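You operate a simulated robot arm through the tools that you are given. There is no shell and no other tool. Be economical: measure what you need, move in short steps, check, and stop when the job is done.

The job below is to be done with a simulated robot arm. You get a single attempt, and the scene is never put back.

Task
Rinse the blue probe, seat it in the tall jar and switch it on.
Fine: rinse it under the hose of the green-handled tap and shut the tap again; the stopper goes in the blue ring; leave the other probe alone.

It is judged by the outcome, as a careful person would: the job done as asked, and still so three seconds after it is handed in. It fails if anything else is knocked over, pushed out of place, dropped, spilled or broken. Lids that push on must go on centred and level and be pressed home; caps that screw on are set level and turned clockwise until they are tight.

Robot
A 6-joint arm with a two-finger gripper, fixed in place. Base frame: the origin is at the foot of the arm, x ahead of it, y to its left, z up. Units: mm, rad, N and s.
Its first joint turns from -2.897 to 2.897 rad. Payload 2.45 kg.
The tool frame sits at the grasp point between the pads (the TCP): z along the fingers, y along the line on which they close. The tips reach 20 mm beyond it. The gripper opens to 140 mm. The gripper's body begins 168 mm behind the TCP.
Orientation is that of the tool frame in the base frame, as [roll, pitch, yaw] about the fixed x, y, z axes, in that order (R = Rz(yaw) Ry(pitch) Rx(roll)). With the fingers straight down and closing along the base's y, the tool's x points along the base's -x, its y along +y and its z along -z.

Tools
- The arm moves only by the tool arm_command. Its argument "moves" is a list of rows, each a list of 3 entries, a list of its own where there are three numbers: the shift along the tool's x, y, z in mm, then the turn, a rotation vector about the tool's x, y, z in degrees, then the gripper command, from -1 (shut) to 1 (fully open), values between in proportion. In form: [[[x, y, z], [rx, ry, rz], grip], ...]. A call has 1 to 12 rows; each row shifts and turns the commanded pose from where the row before left it, along the tool's axes as they then stand. Each row takes 0.2 s and may step no farther than 50 mm and 0.15 rad from the row before; otherwise, or with a gripper value out of range, the whole call is refused. A pose out of reach is approached as far as the arm can. The call stops where the force on the tool passes 40 N (or 10 N more than at its start, if that is more) or the arm is blocked; 0.2 s more then pass. The fingers move at their own pace (about 45 mm/s each) and stop on an object; they squeeze with about 32 N. The grip force told is the motor's: it shows also when the fingers shut on nothing. Time passes only in rows, and 0.2 s behind the last, so rows that do not move let the fingers close. The reply holds the time, the measured pose of the TCP, the force on the tool along the base axes, the opening and the grip force, in the units named above and with some noise, with the torque about the TCP (base axes, N m) and any sound that the robot's microphone picked up.
- Cameras (640 x 400 px; columns grow to the right, rows downward): "scene" is fixed at [53.9, -649.2, 1609.7]; the picture's right is [0.43, -0.90, 0.00], its down [-0.31, -0.15, -0.94] and it looks along [0.85, 0.40, -0.34] (base axes); focal length 376 px, centre (320, 200). "wrist" rides on the gripper at [78, 11, -209] in the tool frame; the picture's right is [-0.14, 0.99, 0.00], its down [-0.92, -0.13, -0.37] and it looks along [-0.37, -0.05, 0.93] (tool axes); focal length 280 px, centre (320, 200). There is no depth. A picture from a camera that has moved, and an enlarged one, comes with that camera's place and axes in the base frame and with its lens. The place of the scene camera against the robot may be out by one fixed shift of up to 25 mm in any direction.
- get_image(camera): a new picture of that camera. It takes no simulated time.
- enlarge(camera, box): a new picture of the part [left, top, right, bottom] of that camera's present view, enlarged. It takes no simulated time.
- job_done(): hands the job in; it is judged then, once.

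Work in short steps. Places have to be worked out from the pictures, the camera data and where the tool is seen: move nearer, look again, correct. Check each grasp and each placing, and mend what went wrong. You have 120 turns and 84 pictures in all, those below and enlarged ones among them. Open the gripper and draw the arm clear of the work before you hand the job in, unless the task says otherwise; then end with one line.

The tools are called as a command line: name --argument value ..., lists and objects as JSON in quotes. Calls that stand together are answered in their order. arm_command: Moves the arm, as the interface text tells. Its arguments: {"type":"object","properties":{"moves":{"type":"array"}},"required":["moves"]} The other tools are called the same way: get_image (camera) takes a picture; enlarge (camera, box) takes an enlarged picture of a part of a camera's view; job_done () hands the job in.

At the start:

```text
time_s: 0.0
tool_pos: [621.6, -181.8, 1441.4]
tcp_rot: [3.141, -0.001, 3.141]
force: [0.5, 0.3, -0.5]
moment: [0.0, 0.01, -0.01]
grip_width: 139.9
grasp_force: 0.0
```

scene: 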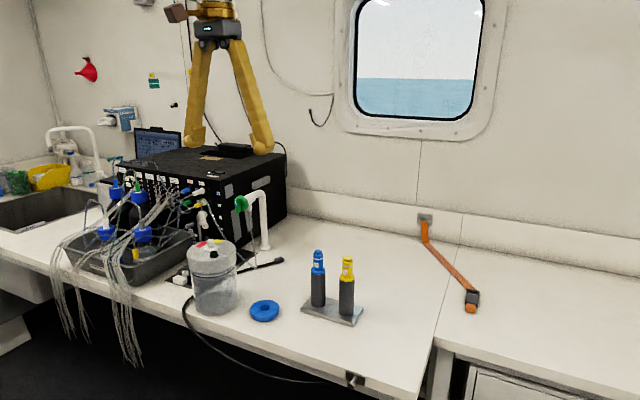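
wrist: 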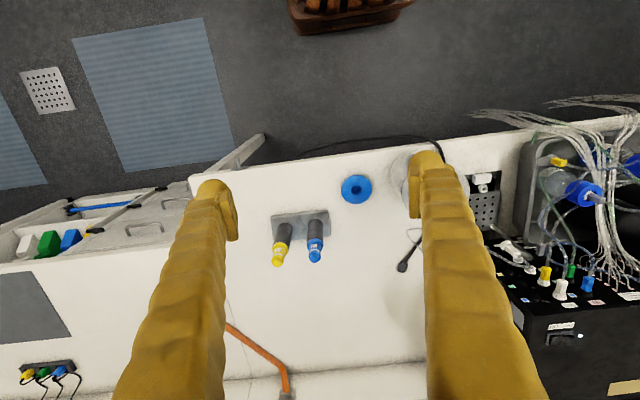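

I start by enlarging the working area in the scene to identify the tap, jar, ring and probes.

enlarge --camera "scene" --box '[160, 170, 380, 330]'

enlarge --camera "wrist" --box '[240, 120, 560, 320]'

```text
2.50 times, centred on (270, 250) of scene
camera zoom: at [53.9, -649.2, 1609.7], right [0.43, -0.9, 0.0], down [-0.31, -0.15, -0.94], along [0.85, 0.4, -0.34], focal length 939 px, centre (445, 75)
```

zoom: 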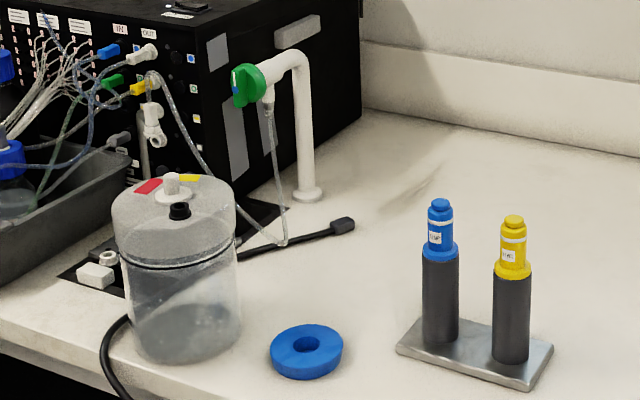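

```text
2.00 times, centred on (400, 220) of wrist
camera zoom: at [542.2, -170.5, 1649.9], right [0.14, 0.99, 0.0], down [0.92, -0.13, 0.37], along [0.37, -0.05, -0.93], focal length 561 px, centre (160, 160)
```

zoom: 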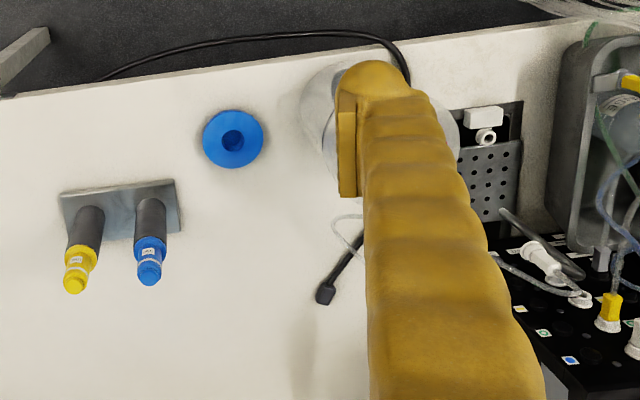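

The ring triangulates to about (810,-107) with the table near z 920, and the jar sits at about (765,45). The tap looks far away, around x 1150 and y 120. I move over to look at the jar and tap between the fingers.

arm_command --moves '[[[0, 45, 20], [0, 0, 0], 1], [[0, 45, 20], [0, 0, 0], 1], [[0, 45, 20], [0, 0, 0], 1], [[0, 45, 20], [0, 0, 0], 1], [[0, 45, 20], [0, 0, 0], 1], [[0, 20, 20], [0, 0, 0], 1]]'

get_image --camera "wrist"

```text
time_s: 1.4
tool_pos: [620.7, 63.3, 1323.0]
tcp_rot: [-3.141, 0.0, -3.141]
force: [-0.3, -0.6, 0.0]
moment: [0.02, 0.02, -0.03]
grip_width: 140.2
grasp_force: 0.1
```

```text
79 pictures are left
camera wrist: at [542.1, 74.9, 1531.1], right [0.14, 0.99, 0.0], down [0.92, -0.13, 0.37], along [0.37, -0.05, -0.93], focal length 280 px, centre (320, 200)
```

wrist: 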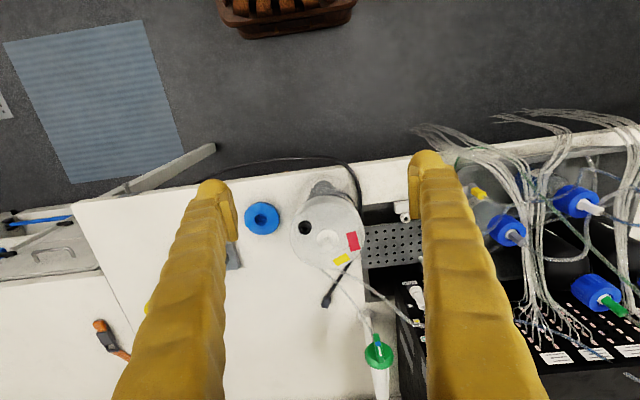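

The jar lid and tap are both visible now, so I enlarge each.

enlarge --camera "wrist" --box '[230, 160, 430, 285]'

enlarge --camera "wrist" --box '[310, 275, 470, 400]'

enlarge --camera "scene" --box '[180, 180, 290, 260]'

enlarge --camera "scene" --box '[290, 235, 380, 335]'

```text
3.20 times, centred on (330, 222) of wrist
camera zoom: at [542.1, 74.9, 1531.1], right [0.14, 0.99, 0.0], down [0.92, -0.13, 0.37], along [0.37, -0.05, -0.93], focal length 897 px, centre (288, 128)
```

zoom: 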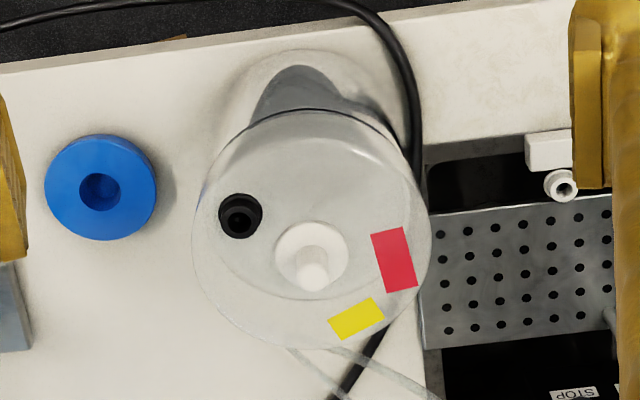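

```text
3.20 times, centred on (390, 338) of wrist
camera zoom: at [542.1, 74.9, 1531.1], right [0.14, 0.99, 0.0], down [0.92, -0.13, 0.37], along [0.37, -0.05, -0.93], focal length 897 px, centre (96, -240)
```

zoom: 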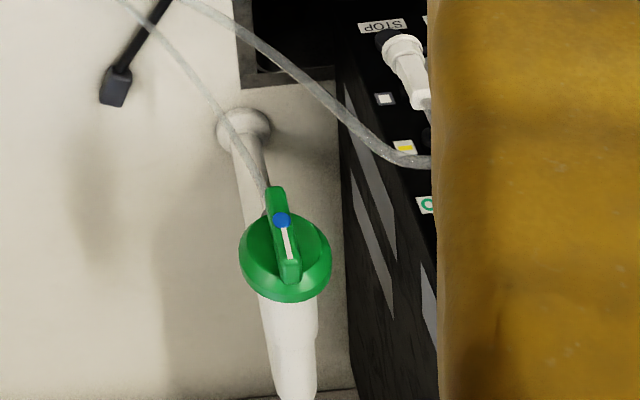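

```text
5.00 times, centred on (235, 220) of scene
camera zoom: at [53.9, -649.2, 1609.7], right [0.43, -0.9, 0.0], down [-0.31, -0.15, -0.94], along [0.85, 0.4, -0.34], focal length 1879 px, centre (745, 100)
```

zoom: 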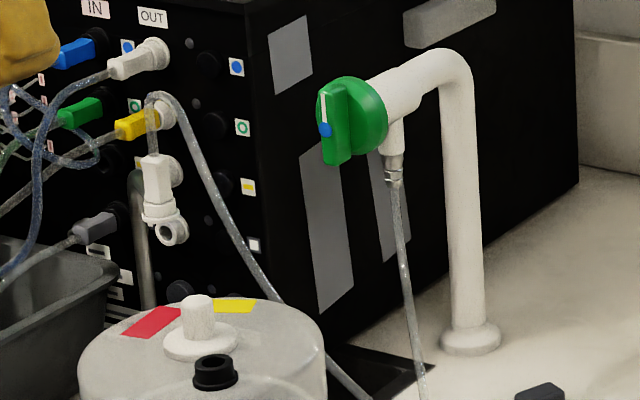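

```text
4.00 times, centred on (335, 285) of scene
camera zoom: at [53.9, -649.2, 1609.7], right [0.43, -0.9, 0.0], down [-0.31, -0.15, -0.94], along [0.85, 0.4, -0.34], focal length 1503 px, centre (260, -140)
```

zoom: 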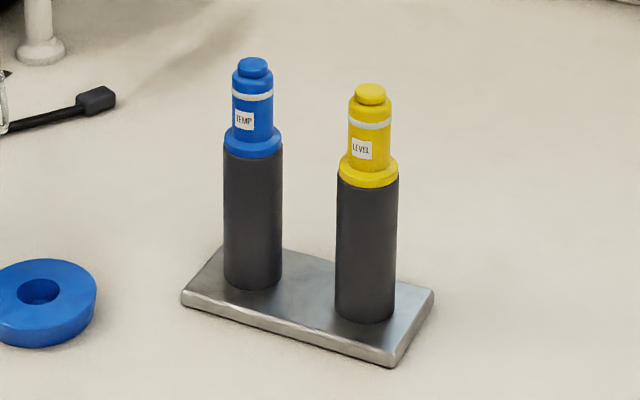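

The hose seems to loop from the green tap up to a white nozzle in front of the box, above a perforated drain plate. I shift left and down to see the nozzle.

arm_command --moves '[[[10, 40, 20], [0, 0, 0], 1], [[10, 40, 20], [0, 0, 0], 1], [[10, 20, 20], [0, 0, 0], 1]]'

get_image --camera "wrist"

enlarge --camera "wrist" --box '[240, 170, 440, 295]'

enlarge --camera "scene" --box '[150, 170, 250, 320]'

```text
time_s: 2.2
tool_pos: [596.0, 159.7, 1261.1]
tcp_rot: [-3.14, -0.001, 3.141]
force: [-0.4, 0.1, -0.2]
moment: [-0.01, 0.04, 0.01]
grip_width: 140.1
grasp_force: 0.1
```

```text
74 pictures are left
camera wrist: at [516.5, 171.6, 1469.5], right [0.14, 0.99, 0.0], down [0.92, -0.13, 0.37], along [0.37, -0.05, -0.93], focal length 280 px, centre (320, 200)
```

wrist: 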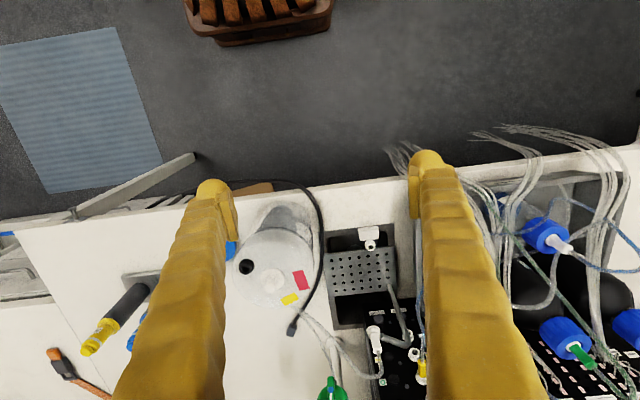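

```text
3.20 times, centred on (340, 232) of wrist
camera zoom: at [516.5, 171.6, 1469.5], right [0.14, 0.99, 0.0], down [0.92, -0.13, 0.37], along [0.37, -0.05, -0.93], focal length 897 px, centre (256, 96)
```

zoom: 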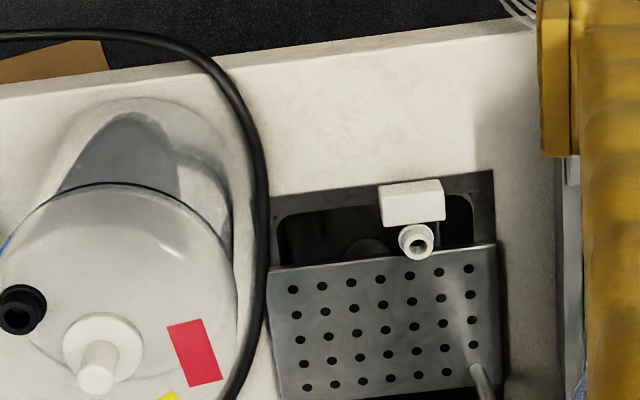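

```text
2.67 times, centred on (200, 245) of scene
camera zoom: at [53.9, -649.2, 1609.7], right [0.43, -0.9, 0.0], down [-0.31, -0.15, -0.94], along [0.85, 0.4, -0.34], focal length 1002 px, centre (640, 80)
```

zoom: 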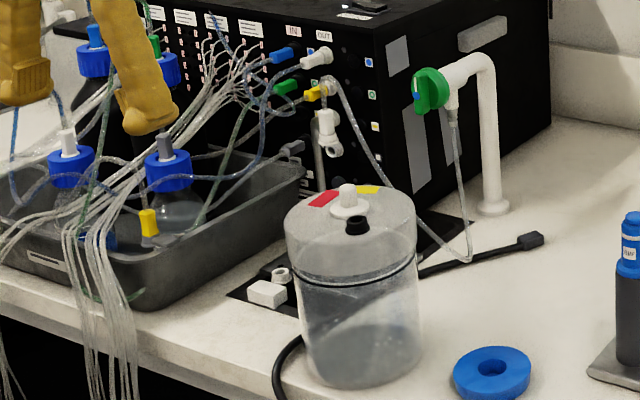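

I need the area by the box front, where the hose ends.

enlarge --camera "wrist" --box '[290, 270, 440, 400]'

enlarge --camera "scene" --box '[180, 180, 230, 250]'

```text
3.08 times, centred on (365, 335) of wrist
camera zoom: at [516.5, 171.6, 1469.5], right [0.14, 0.99, 0.0], down [0.92, -0.13, 0.37], along [0.37, -0.05, -0.93], focal length 863 px, centre (182, -215)
```

zoom: 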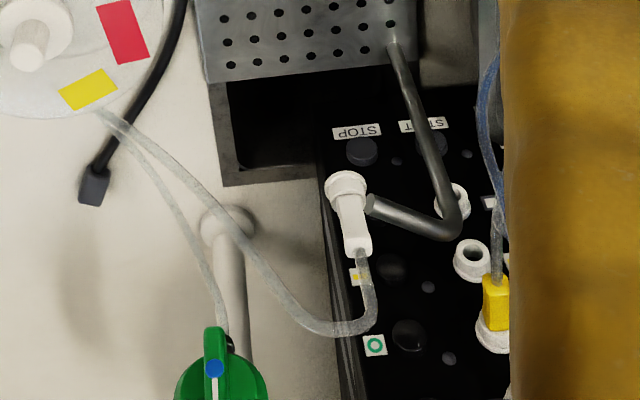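

```text
5.71 times, centred on (205, 215) of scene
camera zoom: at [53.9, -649.2, 1609.7], right [0.43, -0.9, 0.0], down [-0.31, -0.15, -0.94], along [0.85, 0.4, -0.34], focal length 2147 px, centre (977, 114)
```

zoom: 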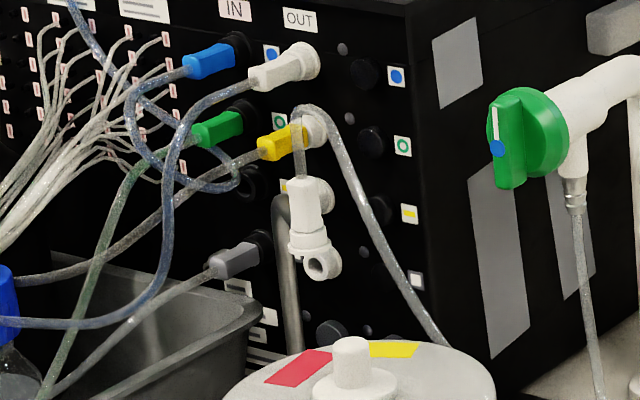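

The green tap's hose ends in a white nozzle held by a bent pipe over the drain plate at about (946,211,~1095). The tap handle is at about (1036,120,1116) and faces the robot. The jar stopper is near (773,16,1070), so I move above it first.

arm_command --moves '[[[-29.5, -24, 14], [0, 0, 0], 1], [[-29.5, -24, 14], [0, 0, 0], 1], [[-29.5, -24, 14], [0, 0, 0], 0.5], [[-29.5, -24, 14], [0, 0, 0], 0.0], [[-29.5, -24, 14], [0, 0, 0], -0.2], [[-29.5, -24, 14], [0, 0, 0], -0.2]]'

get_image --camera "wrist"

get_image --camera "scene"

```text
time_s: 3.6
tool_pos: [769.1, 15.8, 1178.7]
tcp_rot: [-3.14, 0.002, -3.14]
force: [-0.2, -0.8, 0.9]
moment: [-0.02, -0.02, -0.02]
grip_width: 55.8
grasp_force: 0.1
```

```text
69 pictures are left
camera wrist: at [690.1, 27.1, 1386.0], right [0.14, 0.99, 0.0], down [0.92, -0.13, 0.37], along [0.37, -0.05, -0.93], focal length 280 px, centre (320, 200)
```

wrist: 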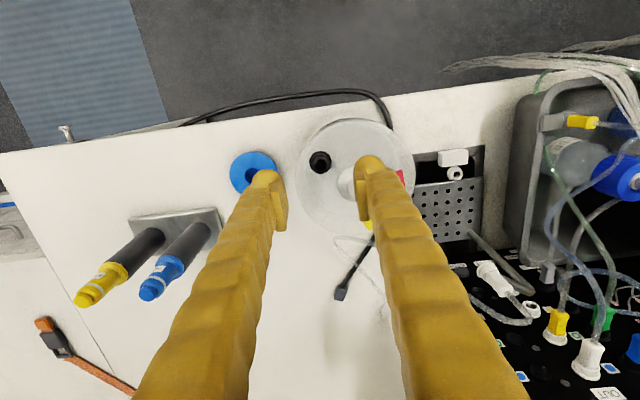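

```text
68 pictures are left
```

scene: 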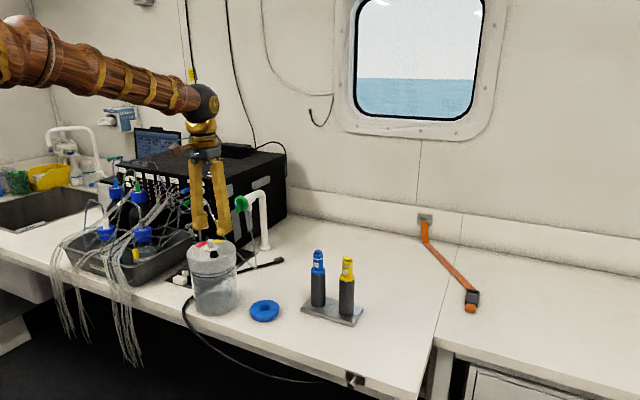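

The "tripod" is the robot's own gripper. Two views put the stopper top at about (762.6, 17.8, 1092), and the white knob is diagonally next to it. I turn the fingers 45° so they clear the knob, and come lower.

arm_command --moves '[[[6.5, 2, 10], [0, 0, 0], -0.2], [[0, 0, 5], [0, 0, -7.5], -0.3], [[0, 0, 5], [0, 0, -7.5], -0.3], [[0, 0, 5], [0, 0, -7.5], -0.3], [[0, 0, 5], [0, 0, -7.5], -0.3], [[0, 0, 5], [0, 0, -7.5], -0.3], [[0, 0, 5], [0, 0, -7.5], -0.3]]'

get_image --camera "wrist"

```text
time_s: 5.2
tool_pos: [761.8, 20.7, 1136.6]
tcp_rot: [-3.141, 0.001, -2.355]
force: [0.0, -0.9, -0.6]
moment: [-0.05, -0.02, 0.02]
grip_width: 48.9
grasp_force: 0.1
```

```text
67 pictures are left
camera wrist: at [697.8, -26.1, 1344.8], right [-0.6, 0.8, 0.0], down [0.74, 0.56, 0.37], along [0.29, 0.22, -0.93], focal length 280 px, centre (320, 200)
```

wrist: 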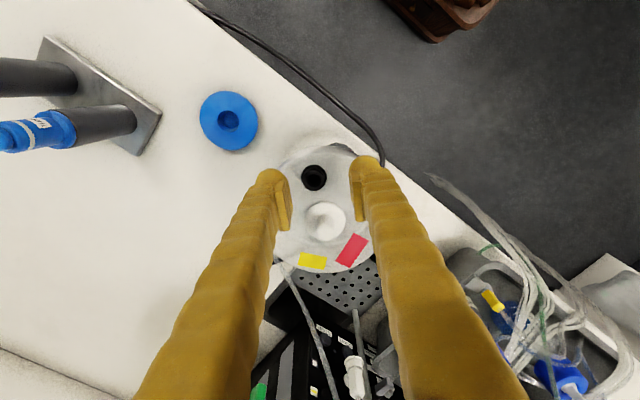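

The stopper now projects to (762.4, 16). I correct by about 4 mm and descend with the fingers around it.

arm_command --moves '[[[2.4, -3.2, 10], [0, 0, 0], -0.3], [[0, 0, 12], [0, 0, 0], -0.3], [[0, 0, 12], [0, 0, 0], -0.3]]'

enlarge --camera "wrist" --box '[240, 130, 400, 230]'

enlarge --camera "scene" --box '[170, 190, 270, 290]'

```text
time_s: 6.0
tool_pos: [761.9, 19.0, 1104.8]
tcp_rot: [3.14, -0.001, -2.357]
force: [0.7, 0.5, -0.3]
moment: [0.02, -0.03, -0.01]
grip_width: 48.8
grasp_force: 0.1
```

```text
4.00 times, centred on (320, 180) of wrist
camera zoom: at [698.4, -29.3, 1312.7], right [-0.6, 0.8, 0.0], down [0.74, 0.56, 0.37], along [0.29, 0.22, -0.93], focal length 1122 px, centre (320, 280)
```

zoom: 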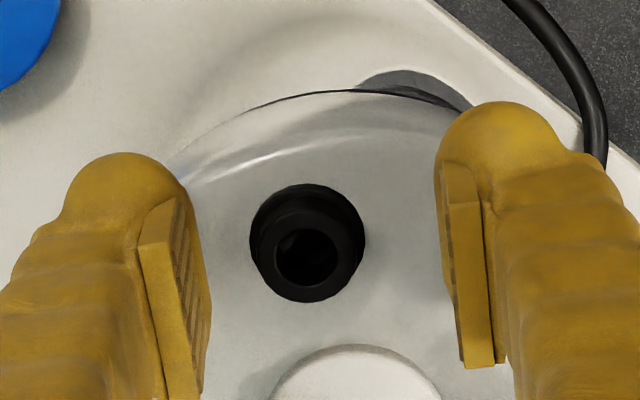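

```text
4.00 times, centred on (220, 240) of scene
camera zoom: at [53.9, -649.2, 1609.7], right [0.43, -0.9, 0.0], down [-0.31, -0.15, -0.94], along [0.85, 0.4, -0.34], focal length 1503 px, centre (720, 40)
```

zoom: 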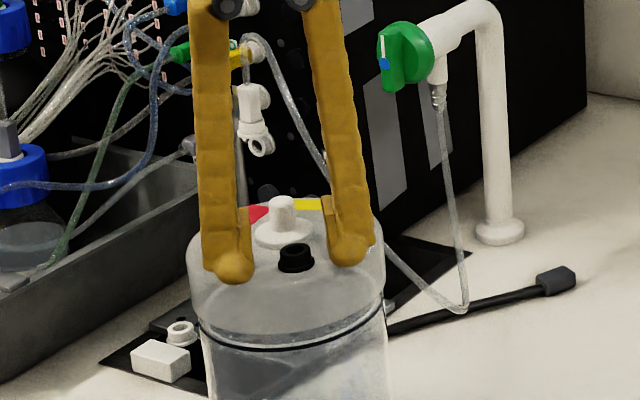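

I'm not certain whether the black fitting or the white knob is the stopper, so I look closely at both and at the ring hole.

enlarge --camera "wrist" --box '[290, 165, 350, 240]'

enlarge --camera "scene" --box '[180, 230, 290, 330]'

enlarge --camera "scene" --box '[200, 225, 230, 265]'

```text
5.33 times, centred on (320, 202) of wrist
camera zoom: at [698.4, -29.3, 1312.7], right [-0.6, 0.8, 0.0], down [0.74, 0.56, 0.37], along [0.29, 0.22, -0.93], focal length 1495 px, centre (320, 187)
```

zoom: 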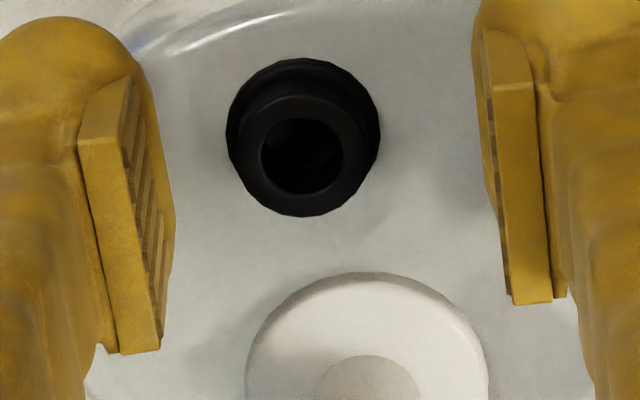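

```text
4.00 times, centred on (235, 280) of scene
camera zoom: at [53.9, -649.2, 1609.7], right [0.43, -0.9, 0.0], down [-0.31, -0.15, -0.94], along [0.85, 0.4, -0.34], focal length 1503 px, centre (660, -120)
```

zoom: 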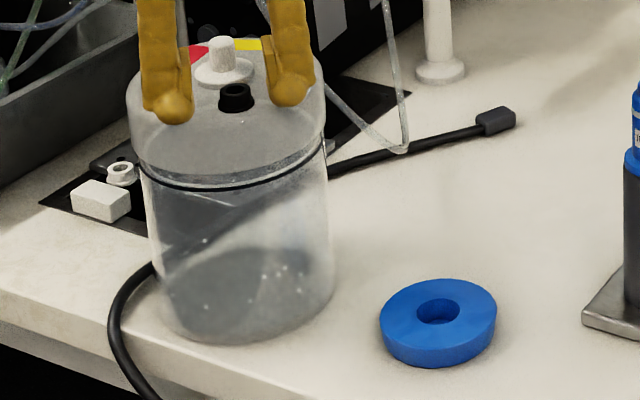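

```text
10.00 times, centred on (215, 245) of scene
camera zoom: at [53.9, -649.2, 1609.7], right [0.43, -0.9, 0.0], down [-0.31, -0.15, -0.94], along [0.85, 0.4, -0.34], focal length 3757 px, centre (1370, -250)
```

zoom: 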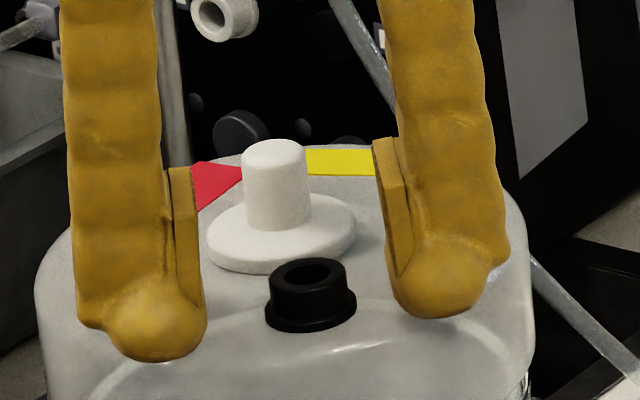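

The white piece, a flanged plug with a grip post, is clearly the stopper. The black one is an open fitting. I lift and move over the post at about (795, 54).

arm_command --moves '[[[0, 0, -45], [0, 0, 0], -0.3], [[-25, 0.5, 0], [0, 0, 0], -0.3], [[-23.5, 0.5, 0], [0, 0, 0], -0.3], [[0, 0, 0], [0, 0, 0], -0.3]]'

enlarge --camera "wrist" --box '[240, 130, 400, 230]'

```text
time_s: 7.0
tool_pos: [796.5, 50.8, 1149.6]
tcp_rot: [3.141, 0.002, -2.358]
force: [-0.2, -0.1, 0.6]
moment: [-0.01, -0.01, -0.01]
grip_width: 48.9
grasp_force: 0.1
```

```text
4.00 times, centred on (320, 180) of wrist
camera zoom: at [733.1, 3.6, 1357.7], right [-0.6, 0.8, 0.0], down [0.74, 0.56, 0.37], along [0.29, 0.22, -0.93], focal length 1122 px, centre (320, 280)
```

zoom: 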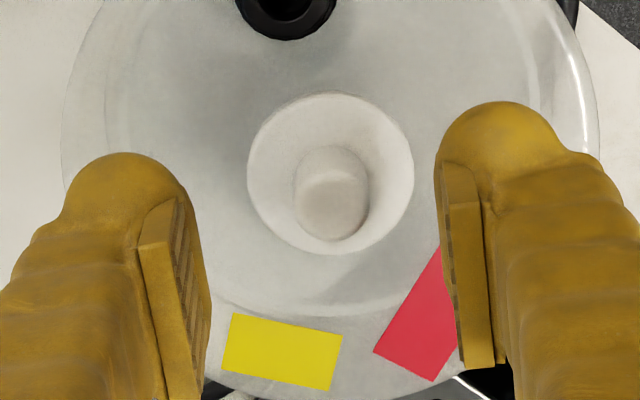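

The post centre projects to (793.6, 53), so I correct 3.6 mm sideways and descend around it.

arm_command --moves '[[[0.5, 3.6, 14], [0, 0, 0], -0.3], [[0, 0, 14], [0, 0, 0], -0.3], [[0, 0, 12], [0, 0, 0], -0.3]]'

enlarge --camera "scene" --box '[180, 205, 260, 265]'

```text
time_s: 7.8
tool_pos: [792.8, 54.8, 1109.1]
tcp_rot: [3.141, 0.0, -2.357]
force: [-0.2, 0.3, 0.2]
moment: [0.02, -0.02, 0.0]
grip_width: 49.1
grasp_force: 0.1
```

```text
6.67 times, centred on (220, 235) of scene
camera zoom: at [53.9, -649.2, 1609.7], right [0.43, -0.9, 0.0], down [-0.31, -0.15, -0.94], along [0.85, 0.4, -0.34], focal length 2505 px, centre (987, -33)
```

zoom: 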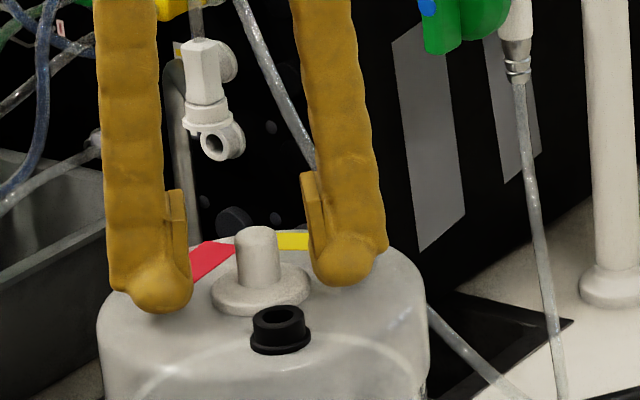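

The fingers straddle the post just above the flange, so I close.

arm_command --moves '[[[0, 0, 0], [0, 0, 0], -1], [[0, 0, 0], [0, 0, 0], -1], [[0, 0, 0], [0, 0, 0], -1], [[0, 0, 0], [0, 0, 0], -1], [[0, 0, 0], [0, 0, 0], -1]]'

```text
time_s: 9.0
tool_pos: [792.1, 54.8, 1110.4]
tcp_rot: [-3.139, 0.002, -2.356]
force: [8.4, -8.9, 28.1]
moment: [-0.12, -0.17, 0.02]
grip_width: 13.6
grasp_force: 31.6
```

It's gripped at 13.6 mm, with an upward reaction of 28 N, probably the tips pressing the flange. I lift straight up gently.

arm_command --moves '[[[0, 0, -4], [0, 0, 0], -1], [[0, 0, -6], [0, 0, 0], -1], [[0, 0, -8], [0, 0, 0], -1], [[0, 0, -12], [0, 0, 0], -1]]'

enlarge --camera "scene" --box '[180, 195, 260, 265]'

```text
time_s: 10.0
tool_pos: [791.3, 53.9, 1138.8]
tcp_rot: [-3.14, 0.0, -2.357]
force: [0.2, -0.4, 0.7]
moment: [-0.02, 0.02, -0.01]
grip_width: 13.4
grasp_force: 32.1
```

```text
5.71 times, centred on (220, 230) of scene
camera zoom: at [53.9, -649.2, 1609.7], right [0.43, -0.9, 0.0], down [-0.31, -0.15, -0.94], along [0.85, 0.4, -0.34], focal length 2147 px, centre (891, 29)
```

zoom: 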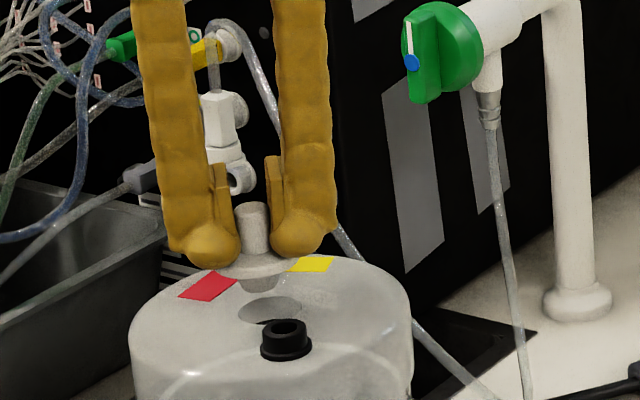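

The stopper is out, with its plug below the flange and the hole visible. I lift clear and carry it towards the blue ring at about (808,-102).

arm_command --moves '[[[0, 0, -25], [0, 0, 0], -1], [[24.5, -30.5, 0], [0, 0, 0], -1], [[24.5, -30.5, 0], [0, 0, 0], -1], [[24.5, -30.5, 0], [0, 0, 0], -1], [[24.5, -30.5, 15], [0, 0, 0], -1], [[0, 0, 45], [0, 0, 0], -1], [[0, 0, 45], [0, 0, 0], -1], [[0, 0, 0], [0, 0, 0], -1]]'

get_image --camera "wrist"

enlarge --camera "scene" --box '[220, 210, 320, 335]'

```text
time_s: 11.8
tool_pos: [808.5, -104.7, 1059.2]
tcp_rot: [-3.141, 0.0, -2.356]
force: [-0.1, -0.7, 0.3]
moment: [0.02, -0.02, -0.01]
grip_width: 13.2
grasp_force: 31.9
```

```text
58 pictures are left
camera wrist: at [745.1, -152.1, 1266.8], right [-0.6, 0.8, 0.0], down [0.74, 0.56, 0.37], along [0.29, 0.22, -0.93], focal length 280 px, centre (320, 200)
```

wrist: 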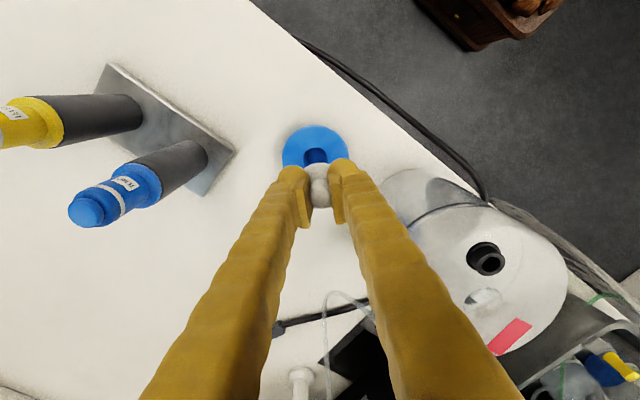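

```text
3.20 times, centred on (270, 272) of scene
camera zoom: at [53.9, -649.2, 1609.7], right [0.43, -0.9, 0.0], down [-0.31, -0.15, -0.94], along [0.85, 0.4, -0.34], focal length 1202 px, centre (480, -32)
```

zoom: 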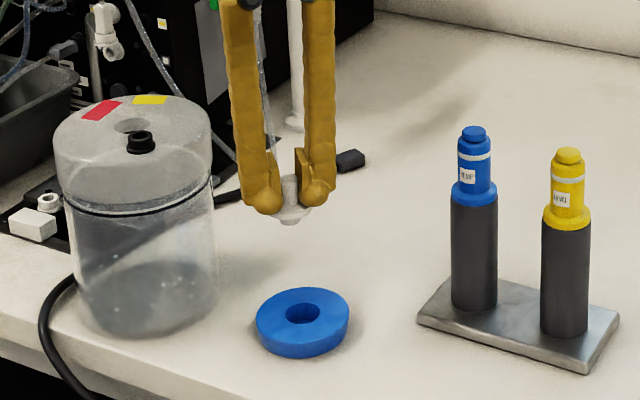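

I check the stopper attitude and the ring centre with an enlargement.

enlarge --camera "wrist" --box '[265, 110, 375, 220]'

enlarge --camera "scene" --box '[235, 255, 295, 325]'

```text
3.64 times, centred on (320, 165) of wrist
camera zoom: at [745.1, -152.1, 1266.8], right [-0.6, 0.8, 0.0], down [0.74, 0.56, 0.37], along [0.29, 0.22, -0.93], focal length 1020 px, centre (320, 327)
```

zoom: 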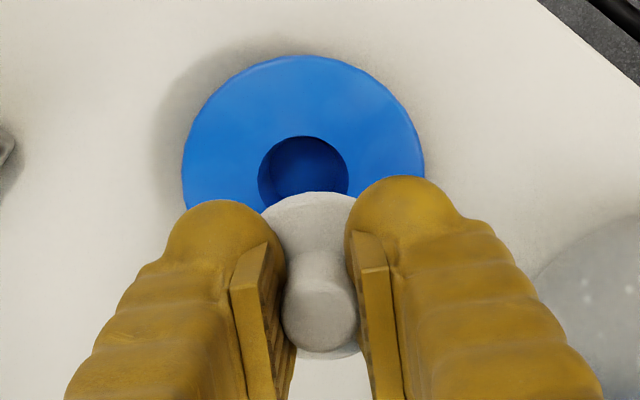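

```text
5.71 times, centred on (265, 290) of scene
camera zoom: at [53.9, -649.2, 1609.7], right [0.43, -0.9, 0.0], down [-0.31, -0.15, -0.94], along [0.85, 0.4, -0.34], focal length 2147 px, centre (634, -314)
```

zoom: 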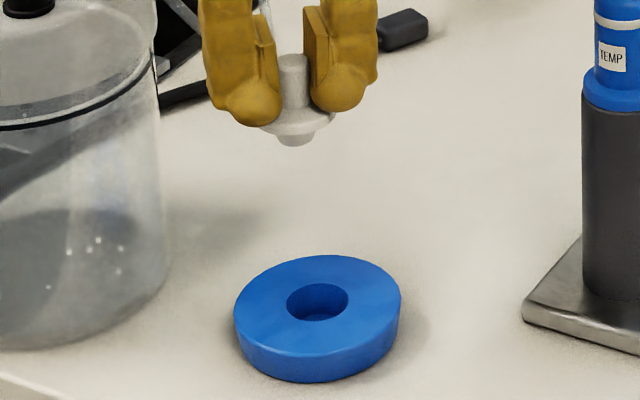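

The ring's hole projects to about (815,-106), a few mm beyond the TCP. I correct and come lower before looking again.

arm_command --moves '[[[-3.5, -5.7, 20], [0, 0, 0], -1], [[0, 0, 25], [0, 0, 0], -1], [[0, 0, 0], [0, 0, 0], -1]]'

enlarge --camera "wrist" --box '[265, 110, 375, 220]'

enlarge --camera "scene" --box '[235, 255, 295, 325]'

```text
time_s: 12.6
tool_pos: [816.3, -104.7, 1014.2]
tcp_rot: [-3.141, 0.0, -2.355]
force: [0.3, 0.4, -0.1]
moment: [0.04, -0.01, 0.01]
grip_width: 13.0
grasp_force: 32.3
```

```text
3.64 times, centred on (320, 165) of wrist
camera zoom: at [753.8, -151.7, 1223.5], right [-0.6, 0.8, 0.0], down [0.74, 0.56, 0.37], along [0.29, 0.22, -0.93], focal length 1020 px, centre (320, 327)
```

zoom: 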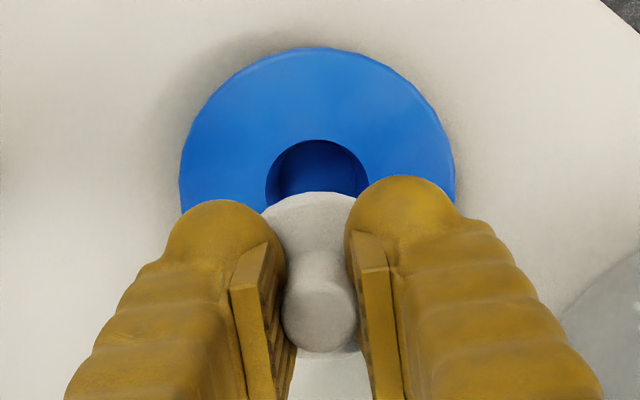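

```text
5.71 times, centred on (265, 290) of scene
camera zoom: at [53.9, -649.2, 1609.7], right [0.43, -0.9, 0.0], down [-0.31, -0.15, -0.94], along [0.85, 0.4, -0.34], focal length 2147 px, centre (634, -314)
```

zoom: 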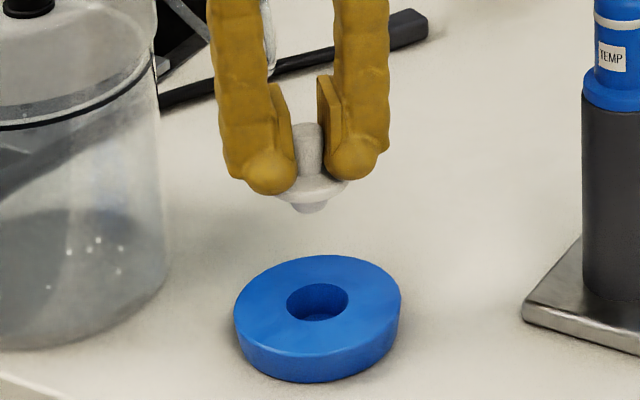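

The ring's apparent growth puts its top at about z 905, with centre (815,-106) and a hole about 33 mm wide. The stopper is aligned within 2 mm, so I descend and then go on in small steps.

arm_command --moves '[[[1.8, -0.3, 25], [0, 0, 0], -1], [[0, 0, 20], [0, 0, 0], -1], [[0, 0, 12], [0, 0, 0], -1], [[0, 0, 0], [0, 0, 0], -1]]'

enlarge --camera "wrist" --box '[265, 110, 375, 220]'

enlarge --camera "scene" --box '[235, 255, 295, 325]'

```text
time_s: 13.6
tool_pos: [815.6, -106.1, 956.6]
tcp_rot: [-3.142, 0.002, -2.355]
force: [0.0, -0.1, -0.5]
moment: [-0.01, -0.01, 0.0]
grip_width: 13.4
grasp_force: 31.8
```

```text
3.64 times, centred on (320, 165) of wrist
camera zoom: at [752.1, -153.2, 1165.6], right [-0.6, 0.8, 0.0], down [0.74, 0.56, 0.37], along [0.29, 0.22, -0.93], focal length 1020 px, centre (320, 327)
```

zoom: 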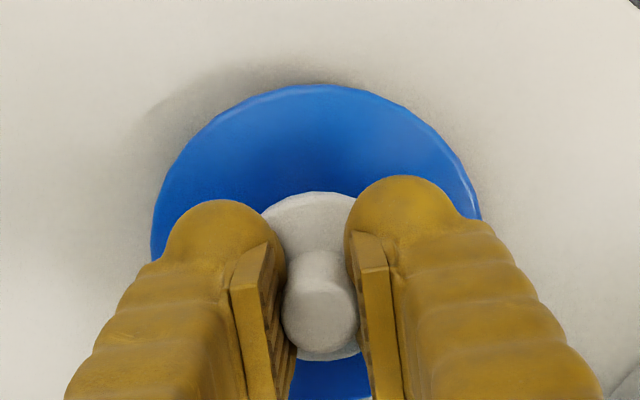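

```text
5.71 times, centred on (265, 290) of scene
camera zoom: at [53.9, -649.2, 1609.7], right [0.43, -0.9, 0.0], down [-0.31, -0.15, -0.94], along [0.85, 0.4, -0.34], focal length 2147 px, centre (634, -314)
```

zoom: 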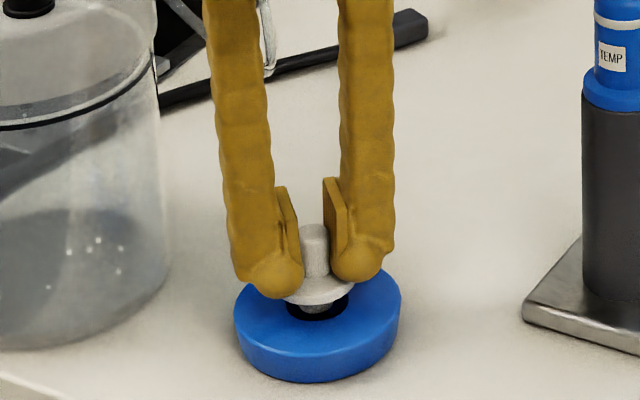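

It is well centred, with the plug above the hole. I lower in small steps onto the ring.

arm_command --moves '[[[0, 0, 6], [0, 0, 0], -1], [[0, 0, 4], [0, 0, 0], -1], [[0, 0, 3], [0, 0, 0], -1], [[0, 0, 2], [0, 0, 0], -1]]'

enlarge --camera "scene" --box '[235, 255, 295, 325]'

```text
time_s: 14.6
tool_pos: [815.7, -104.9, 944.4]
tcp_rot: [-3.14, 0.002, -2.356]
force: [-1.6, 2.1, 7.8]
moment: [0.01, 0.01, 0.07]
grip_width: 13.3
grasp_force: 31.7
stopped in row 4: the force on the tool passed its limit at 43 N (the readings are from after the stop); the commanded pose is now the measured one
```

```text
5.71 times, centred on (265, 290) of scene
camera zoom: at [53.9, -649.2, 1609.7], right [0.43, -0.9, 0.0], down [-0.31, -0.15, -0.94], along [0.85, 0.4, -0.34], focal length 2147 px, centre (634, -314)
```

zoom: 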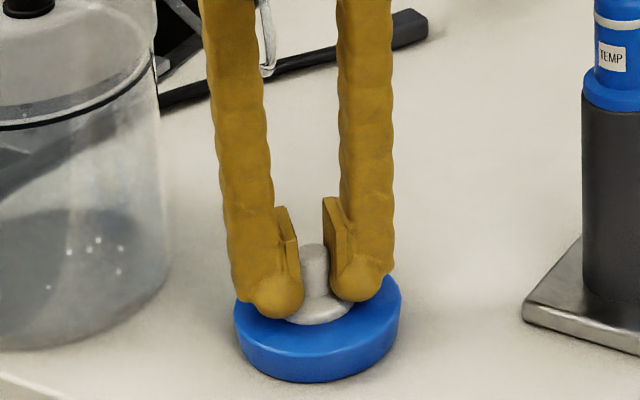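

The flange rests on the ring, with firm contact at 944 mm. I open and withdraw straight up.

arm_command --moves '[[[0, 0, -0.5], [0, 0, 0], -0.4], [[0, 0, 0], [0, 0, 0], -0.3], [[0, 0, 0], [0, 0, 0], -0.3], [[0, 0, -10], [0, 0, 0], -0.3], [[0, 0, -30], [0, 0, 0], -0.3], [[0, 0, -45], [0, 0, 0], -0.3]]'

enlarge --camera "scene" --box '[235, 255, 295, 325]'

```text
time_s: 16.0
tool_pos: [813.5, -104.8, 1030.1]
tcp_rot: [-3.14, 0.001, -2.358]
force: [1.1, 0.1, -0.7]
moment: [0.02, 0.0, -0.03]
grip_width: 49.1
grasp_force: 0.1
```

```text
5.71 times, centred on (265, 290) of scene
camera zoom: at [53.9, -649.2, 1609.7], right [0.43, -0.9, 0.0], down [-0.31, -0.15, -0.94], along [0.85, 0.4, -0.34], focal length 2147 px, centre (634, -314)
```

zoom: 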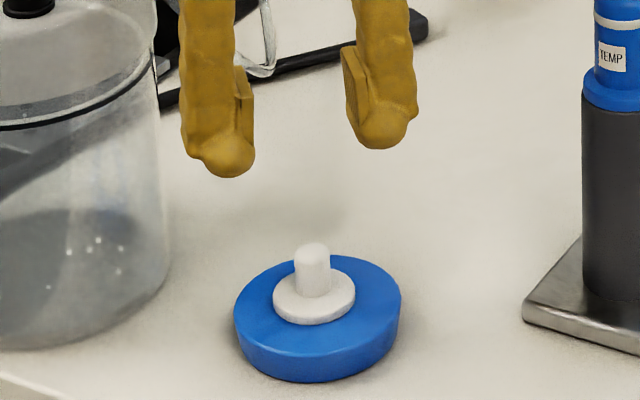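

The stopper sits flat in the blue ring. Next I rise and straighten the yaw, then move in front of the tap and pitch the tool to see the handle.

arm_command --moves '[[[0, 0, -33], [0, 0, 7.5], 0], [[0, 0, -33], [0, 0, 7.5], 0], [[0, 0, -33], [0, 0, 7.5], 0], [[0, 0, -33], [0, 0, 7.5], 0], [[0, 0, -33], [0, 0, 7.5], 0], [[0, 0, -33], [0, 0, 7.5], 0], [[10, 43, 0], [0, 0, 0], 0], [[10, 43, 0], [0, 0, 0], 0], [[10, 43, 0], [0, 0, 0], 0], [[10, 43, 0], [0, 0, 0], 0], [[10, 43, 0], [0, 0, 0], 0]]'

arm_command --moves '[[[0, 0, 0], [0, -8.4, 0], 0], [[0, 0, 0], [0, -8.4, 0], 0], [[0, 0, 0], [0, -8.4, 0], 0], [[0, 0, 0], [0, -8.4, 0], 0], [[0, 0, 0], [0, -8.4, 0], 0]]'

get_image --camera "wrist"

```text
time_s: 18.4
tool_pos: [761.0, 110.3, 1230.0]
tcp_rot: [3.141, 0.004, 3.141]
force: [0.6, 0.1, 0.7]
moment: [0.0, 0.01, 0.0]
grip_width: 70.0
grasp_force: 0.2
```

```text
time_s: 19.6
tool_pos: [764.9, 109.8, 1228.6]
tcp_rot: [-3.141, 0.74, 3.141]
force: [-0.2, 0.7, -0.5]
moment: [-0.02, -0.02, -0.05]
grip_width: 70.1
grasp_force: 0.0
```

```text
48 pictures are left
camera wrist: at [566.1, 121.8, 1329.9], right [0.1, 0.99, 0.09], down [0.43, -0.13, 0.89], along [0.9, -0.05, -0.44], focal length 280 px, centre (320, 200)
```

wrist: 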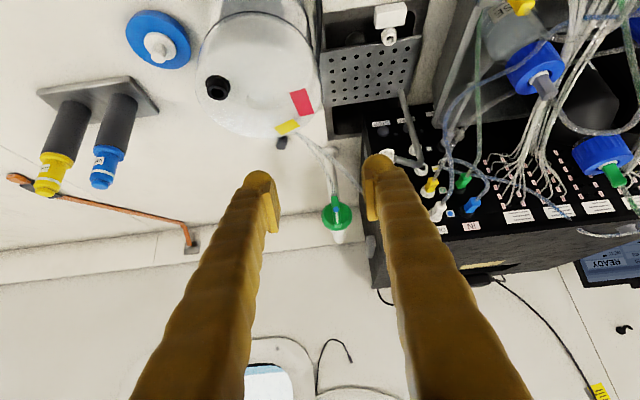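

enlarge --camera "wrist" --box '[290, 170, 380, 260]'

enlarge --camera "wrist" --box '[320, 70, 450, 220]'

```text
4.44 times, centred on (335, 215) of wrist
camera zoom: at [566.1, 121.8, 1329.9], right [0.1, 0.99, 0.09], down [0.43, -0.13, 0.89], along [0.9, -0.05, -0.44], focal length 1246 px, centre (253, 133)
```

zoom: 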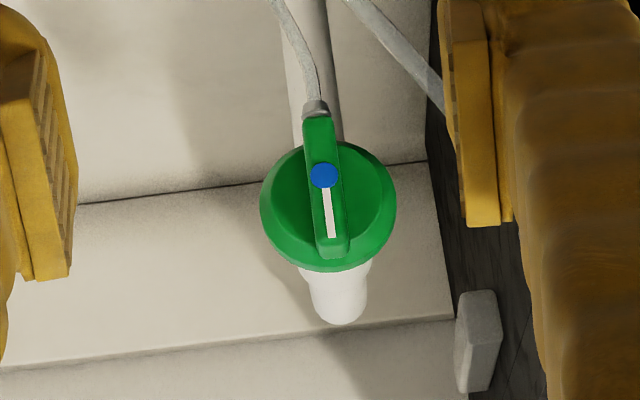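

```text
2.67 times, centred on (385, 145) of wrist
camera zoom: at [566.1, 121.8, 1329.9], right [0.1, 0.99, 0.09], down [0.43, -0.13, 0.89], along [0.9, -0.05, -0.44], focal length 748 px, centre (147, 347)
```

zoom: 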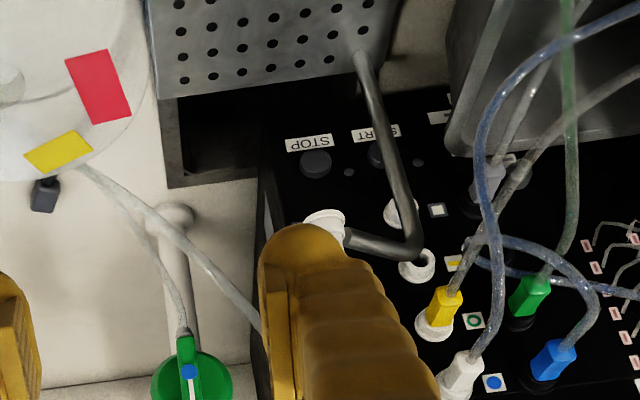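

Ray intersections from three wrist views put the handle's blue dot at about (1008,123,1135), with its axis along base x and its bar vertical. I pitch to 20° below horizontal and approach to about 70 mm short of it.

arm_command --moves '[[[0, 0, 0], [0, -6.9, 0], -0.3], [[0, 0, 0], [0, -6.9, 0], -0.3], [[0, 0, 0], [0, -6.9, 0], -0.3], [[0, 0, 0], [0, -6.9, 0], -0.3], [[6.4, 2.6, 37.4], [0, 0, 0], -0.3], [[6.4, 2.6, 37.4], [0, 0, 0], -0.3], [[6.4, 2.6, 37.4], [0, 0, 0], -0.3], [[6.4, 2.6, 37.4], [0, 0, 0], -0.3], [[6.4, 2.6, 37.4], [0, 0, 0], -0.3]]'

get_image --camera "wrist"

enlarge --camera "scene" --box '[170, 160, 290, 260]'

```text
time_s: 21.6
tool_pos: [924.9, 116.0, 1124.8]
tcp_rot: [-3.123, 1.166, -3.137]
force: [-0.7, 0.7, 0.2]
moment: [0.01, 0.0, -0.03]
grip_width: 49.2
grasp_force: 0.0
out of reach, approached as far as the arm can: row 3
```

```text
45 pictures are left
camera wrist: at [702.1, 129.9, 1134.2], right [0.07, 0.99, 0.12], down [0.02, -0.12, 0.99], along [1.0, -0.06, -0.03], focal length 280 px, centre (320, 200)
```

wrist: 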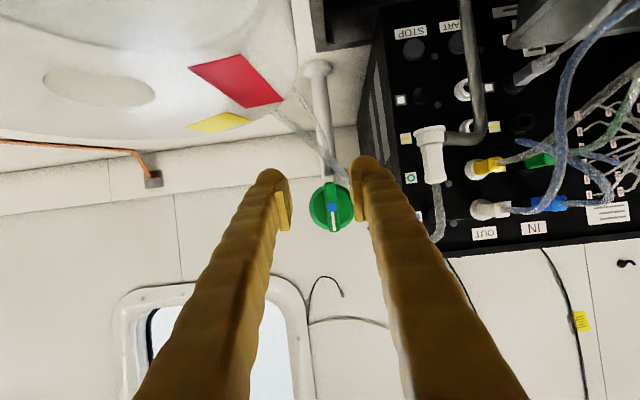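

```text
4.00 times, centred on (230, 210) of scene
camera zoom: at [53.9, -649.2, 1609.7], right [0.43, -0.9, 0.0], down [-0.31, -0.15, -0.94], along [0.85, 0.4, -0.34], focal length 1503 px, centre (680, 160)
```

zoom: 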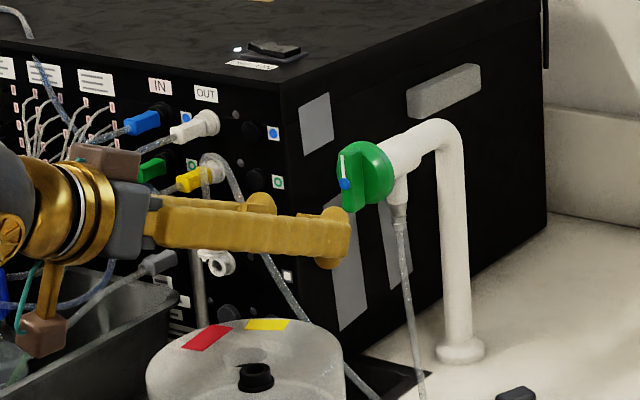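

Looking along the axis, the knob lies at y≈123.5, z≈1134. I align and advance until the fingertips straddle the bar.

arm_command --moves '[[[-13.0, 2.5, 0], [0, 0, 0], -0.3], [[-12, 2.5, 20], [0, 0, 0], -0.3], [[-12, 2.5, 20], [0, 0, 0], -0.3], [[0, 0, 8], [0, 0, 0], -0.3], [[0, 0, 0], [0, 0, 0], -0.3]]'

enlarge --camera "wrist" --box '[250, 140, 410, 260]'

enlarge --camera "scene" --box '[190, 170, 270, 240]'

```text
time_s: 22.8
tool_pos: [983.2, 123.9, 1139.8]
tcp_rot: [-3.121, 1.165, -3.134]
force: [-0.9, -0.7, 1.1]
moment: [0.03, 0.01, -0.01]
grip_width: 48.9
grasp_force: 0.1
```

```text
3.33 times, centred on (330, 200) of wrist
camera zoom: at [759.4, 138.3, 1149.6], right [0.07, 0.99, 0.12], down [0.02, -0.12, 0.99], along [1.0, -0.06, -0.03], focal length 935 px, centre (287, 200)
```

zoom: 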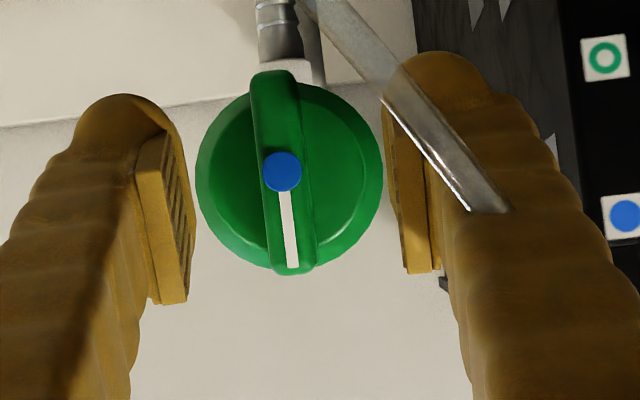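

```text
5.71 times, centred on (230, 205) of scene
camera zoom: at [53.9, -649.2, 1609.7], right [0.43, -0.9, 0.0], down [-0.31, -0.15, -0.94], along [0.85, 0.4, -0.34], focal length 2147 px, centre (834, 171)
```

zoom: 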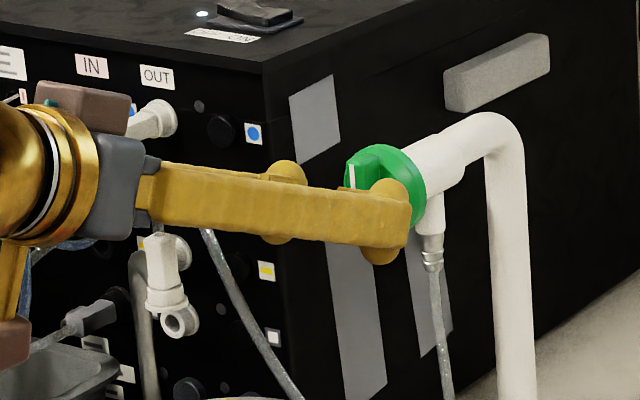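

The tips are just in front of the bar and centred. I narrow to about 30 mm and advance 15 mm, then close on the bar.

arm_command --moves '[[[0, 0, 0], [0, 0, 0], -0.57], [[-1, 0, 5], [0, 0, 0], -0.57], [[0, 0, 5], [0, 0, 0], -0.57], [[0, 0, 5], [0, 0, 0], -0.57], [[0, 0, 0], [0, 0, 0], -0.57]]'

enlarge --camera "wrist" --box '[250, 140, 410, 260]'

```text
time_s: 24.0
tool_pos: [998.0, 123.1, 1134.2]
tcp_rot: [-3.122, 1.162, -3.135]
force: [-0.8, -1.0, -0.2]
moment: [0.01, -0.03, -0.01]
grip_width: 30.3
grasp_force: 0.0
```

```text
3.33 times, centred on (330, 200) of wrist
camera zoom: at [774.7, 137.4, 1144.9], right [0.07, 0.99, 0.12], down [0.02, -0.12, 0.99], along [1.0, -0.06, -0.03], focal length 935 px, centre (287, 200)
```

zoom: 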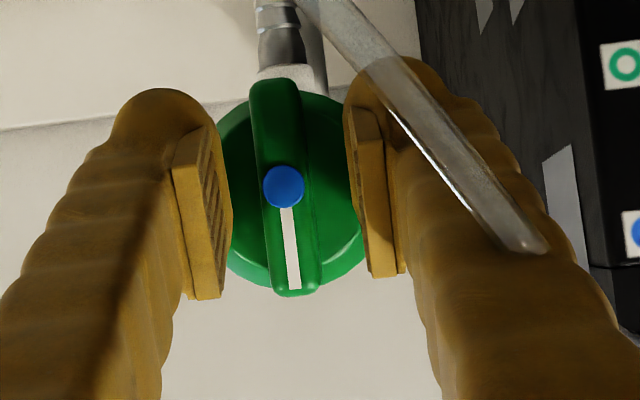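

No contact yet and the tips overlap the bar. I advance 3 mm more and close.

arm_command --moves '[[[-1, 0, 3], [0, 0, 0], -0.57], [[0, 0, 0], [0, 0, 0], -1], [[0, 0, 0], [0, 0, 0], -1], [[0, 0, 0], [0, 0, 0], -1], [[0, 0, 0], [0, 0, 0], -1]]'

```text
time_s: 25.2
tool_pos: [1001.1, 122.1, 1133.3]
tcp_rot: [-3.123, 1.164, -3.138]
force: [5.6, -20.1, -1.5]
moment: [0.09, 0.01, -0.21]
grip_width: 12.1
grasp_force: 39.1
```

The bar is gripped at 12 mm, with a 20 N sideways load. I ease 1 mm toward -y, then turn the handle anticlockwise (the usual opening direction) by 12° to test.

arm_command --moves '[[[0, -1.2, 0], [0, 0, 0], -1], [[0, 0, 0], [2.37, 0, -5.5], -1], [[0, 0, 0], [2.37, 0, -5.5], -1]]'

```text
time_s: 26.0
tool_pos: [1000.3, 121.4, 1133.9]
tcp_rot: [-2.631, 1.113, -2.687]
force: [-9.2, -12.9, 5.1]
moment: [0.03, -0.03, -0.15]
grip_width: 11.9
grasp_force: 38.9
```

It turns freely. I continue the turn.

arm_command --moves '[[[0, 0, 0], [3.16, 0, -7.35], -1], [[0, 0, 0], [3.16, 0, -7.35], -1], [[0, 0, 0], [3.16, 0, -7.35], -1], [[0, 0, 0], [3.16, 0, -7.35], -1]]'

enlarge --camera "scene" --box '[170, 170, 270, 270]'

```text
time_s: 27.0
tool_pos: [999.9, 121.5, 1133.7]
tcp_rot: [-1.954, 0.714, -2.133]
force: [-1.6, -29.2, 5.3]
moment: [0.03, 0.01, -0.35]
grip_width: 12.0
grasp_force: 39.2
```

```text
4.00 times, centred on (220, 220) of scene
camera zoom: at [53.9, -649.2, 1609.7], right [0.43, -0.9, 0.0], down [-0.31, -0.15, -0.94], along [0.85, 0.4, -0.34], focal length 1503 px, centre (720, 120)
```

zoom: 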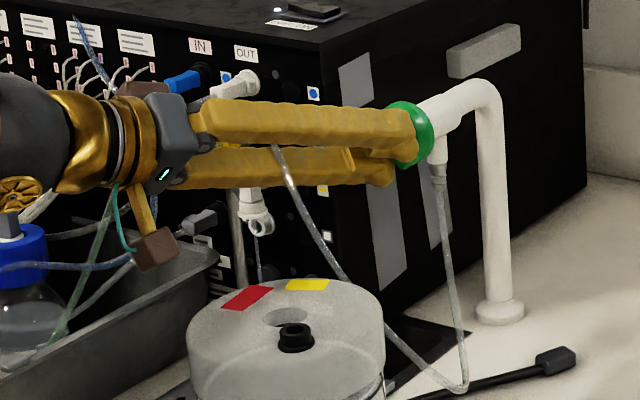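

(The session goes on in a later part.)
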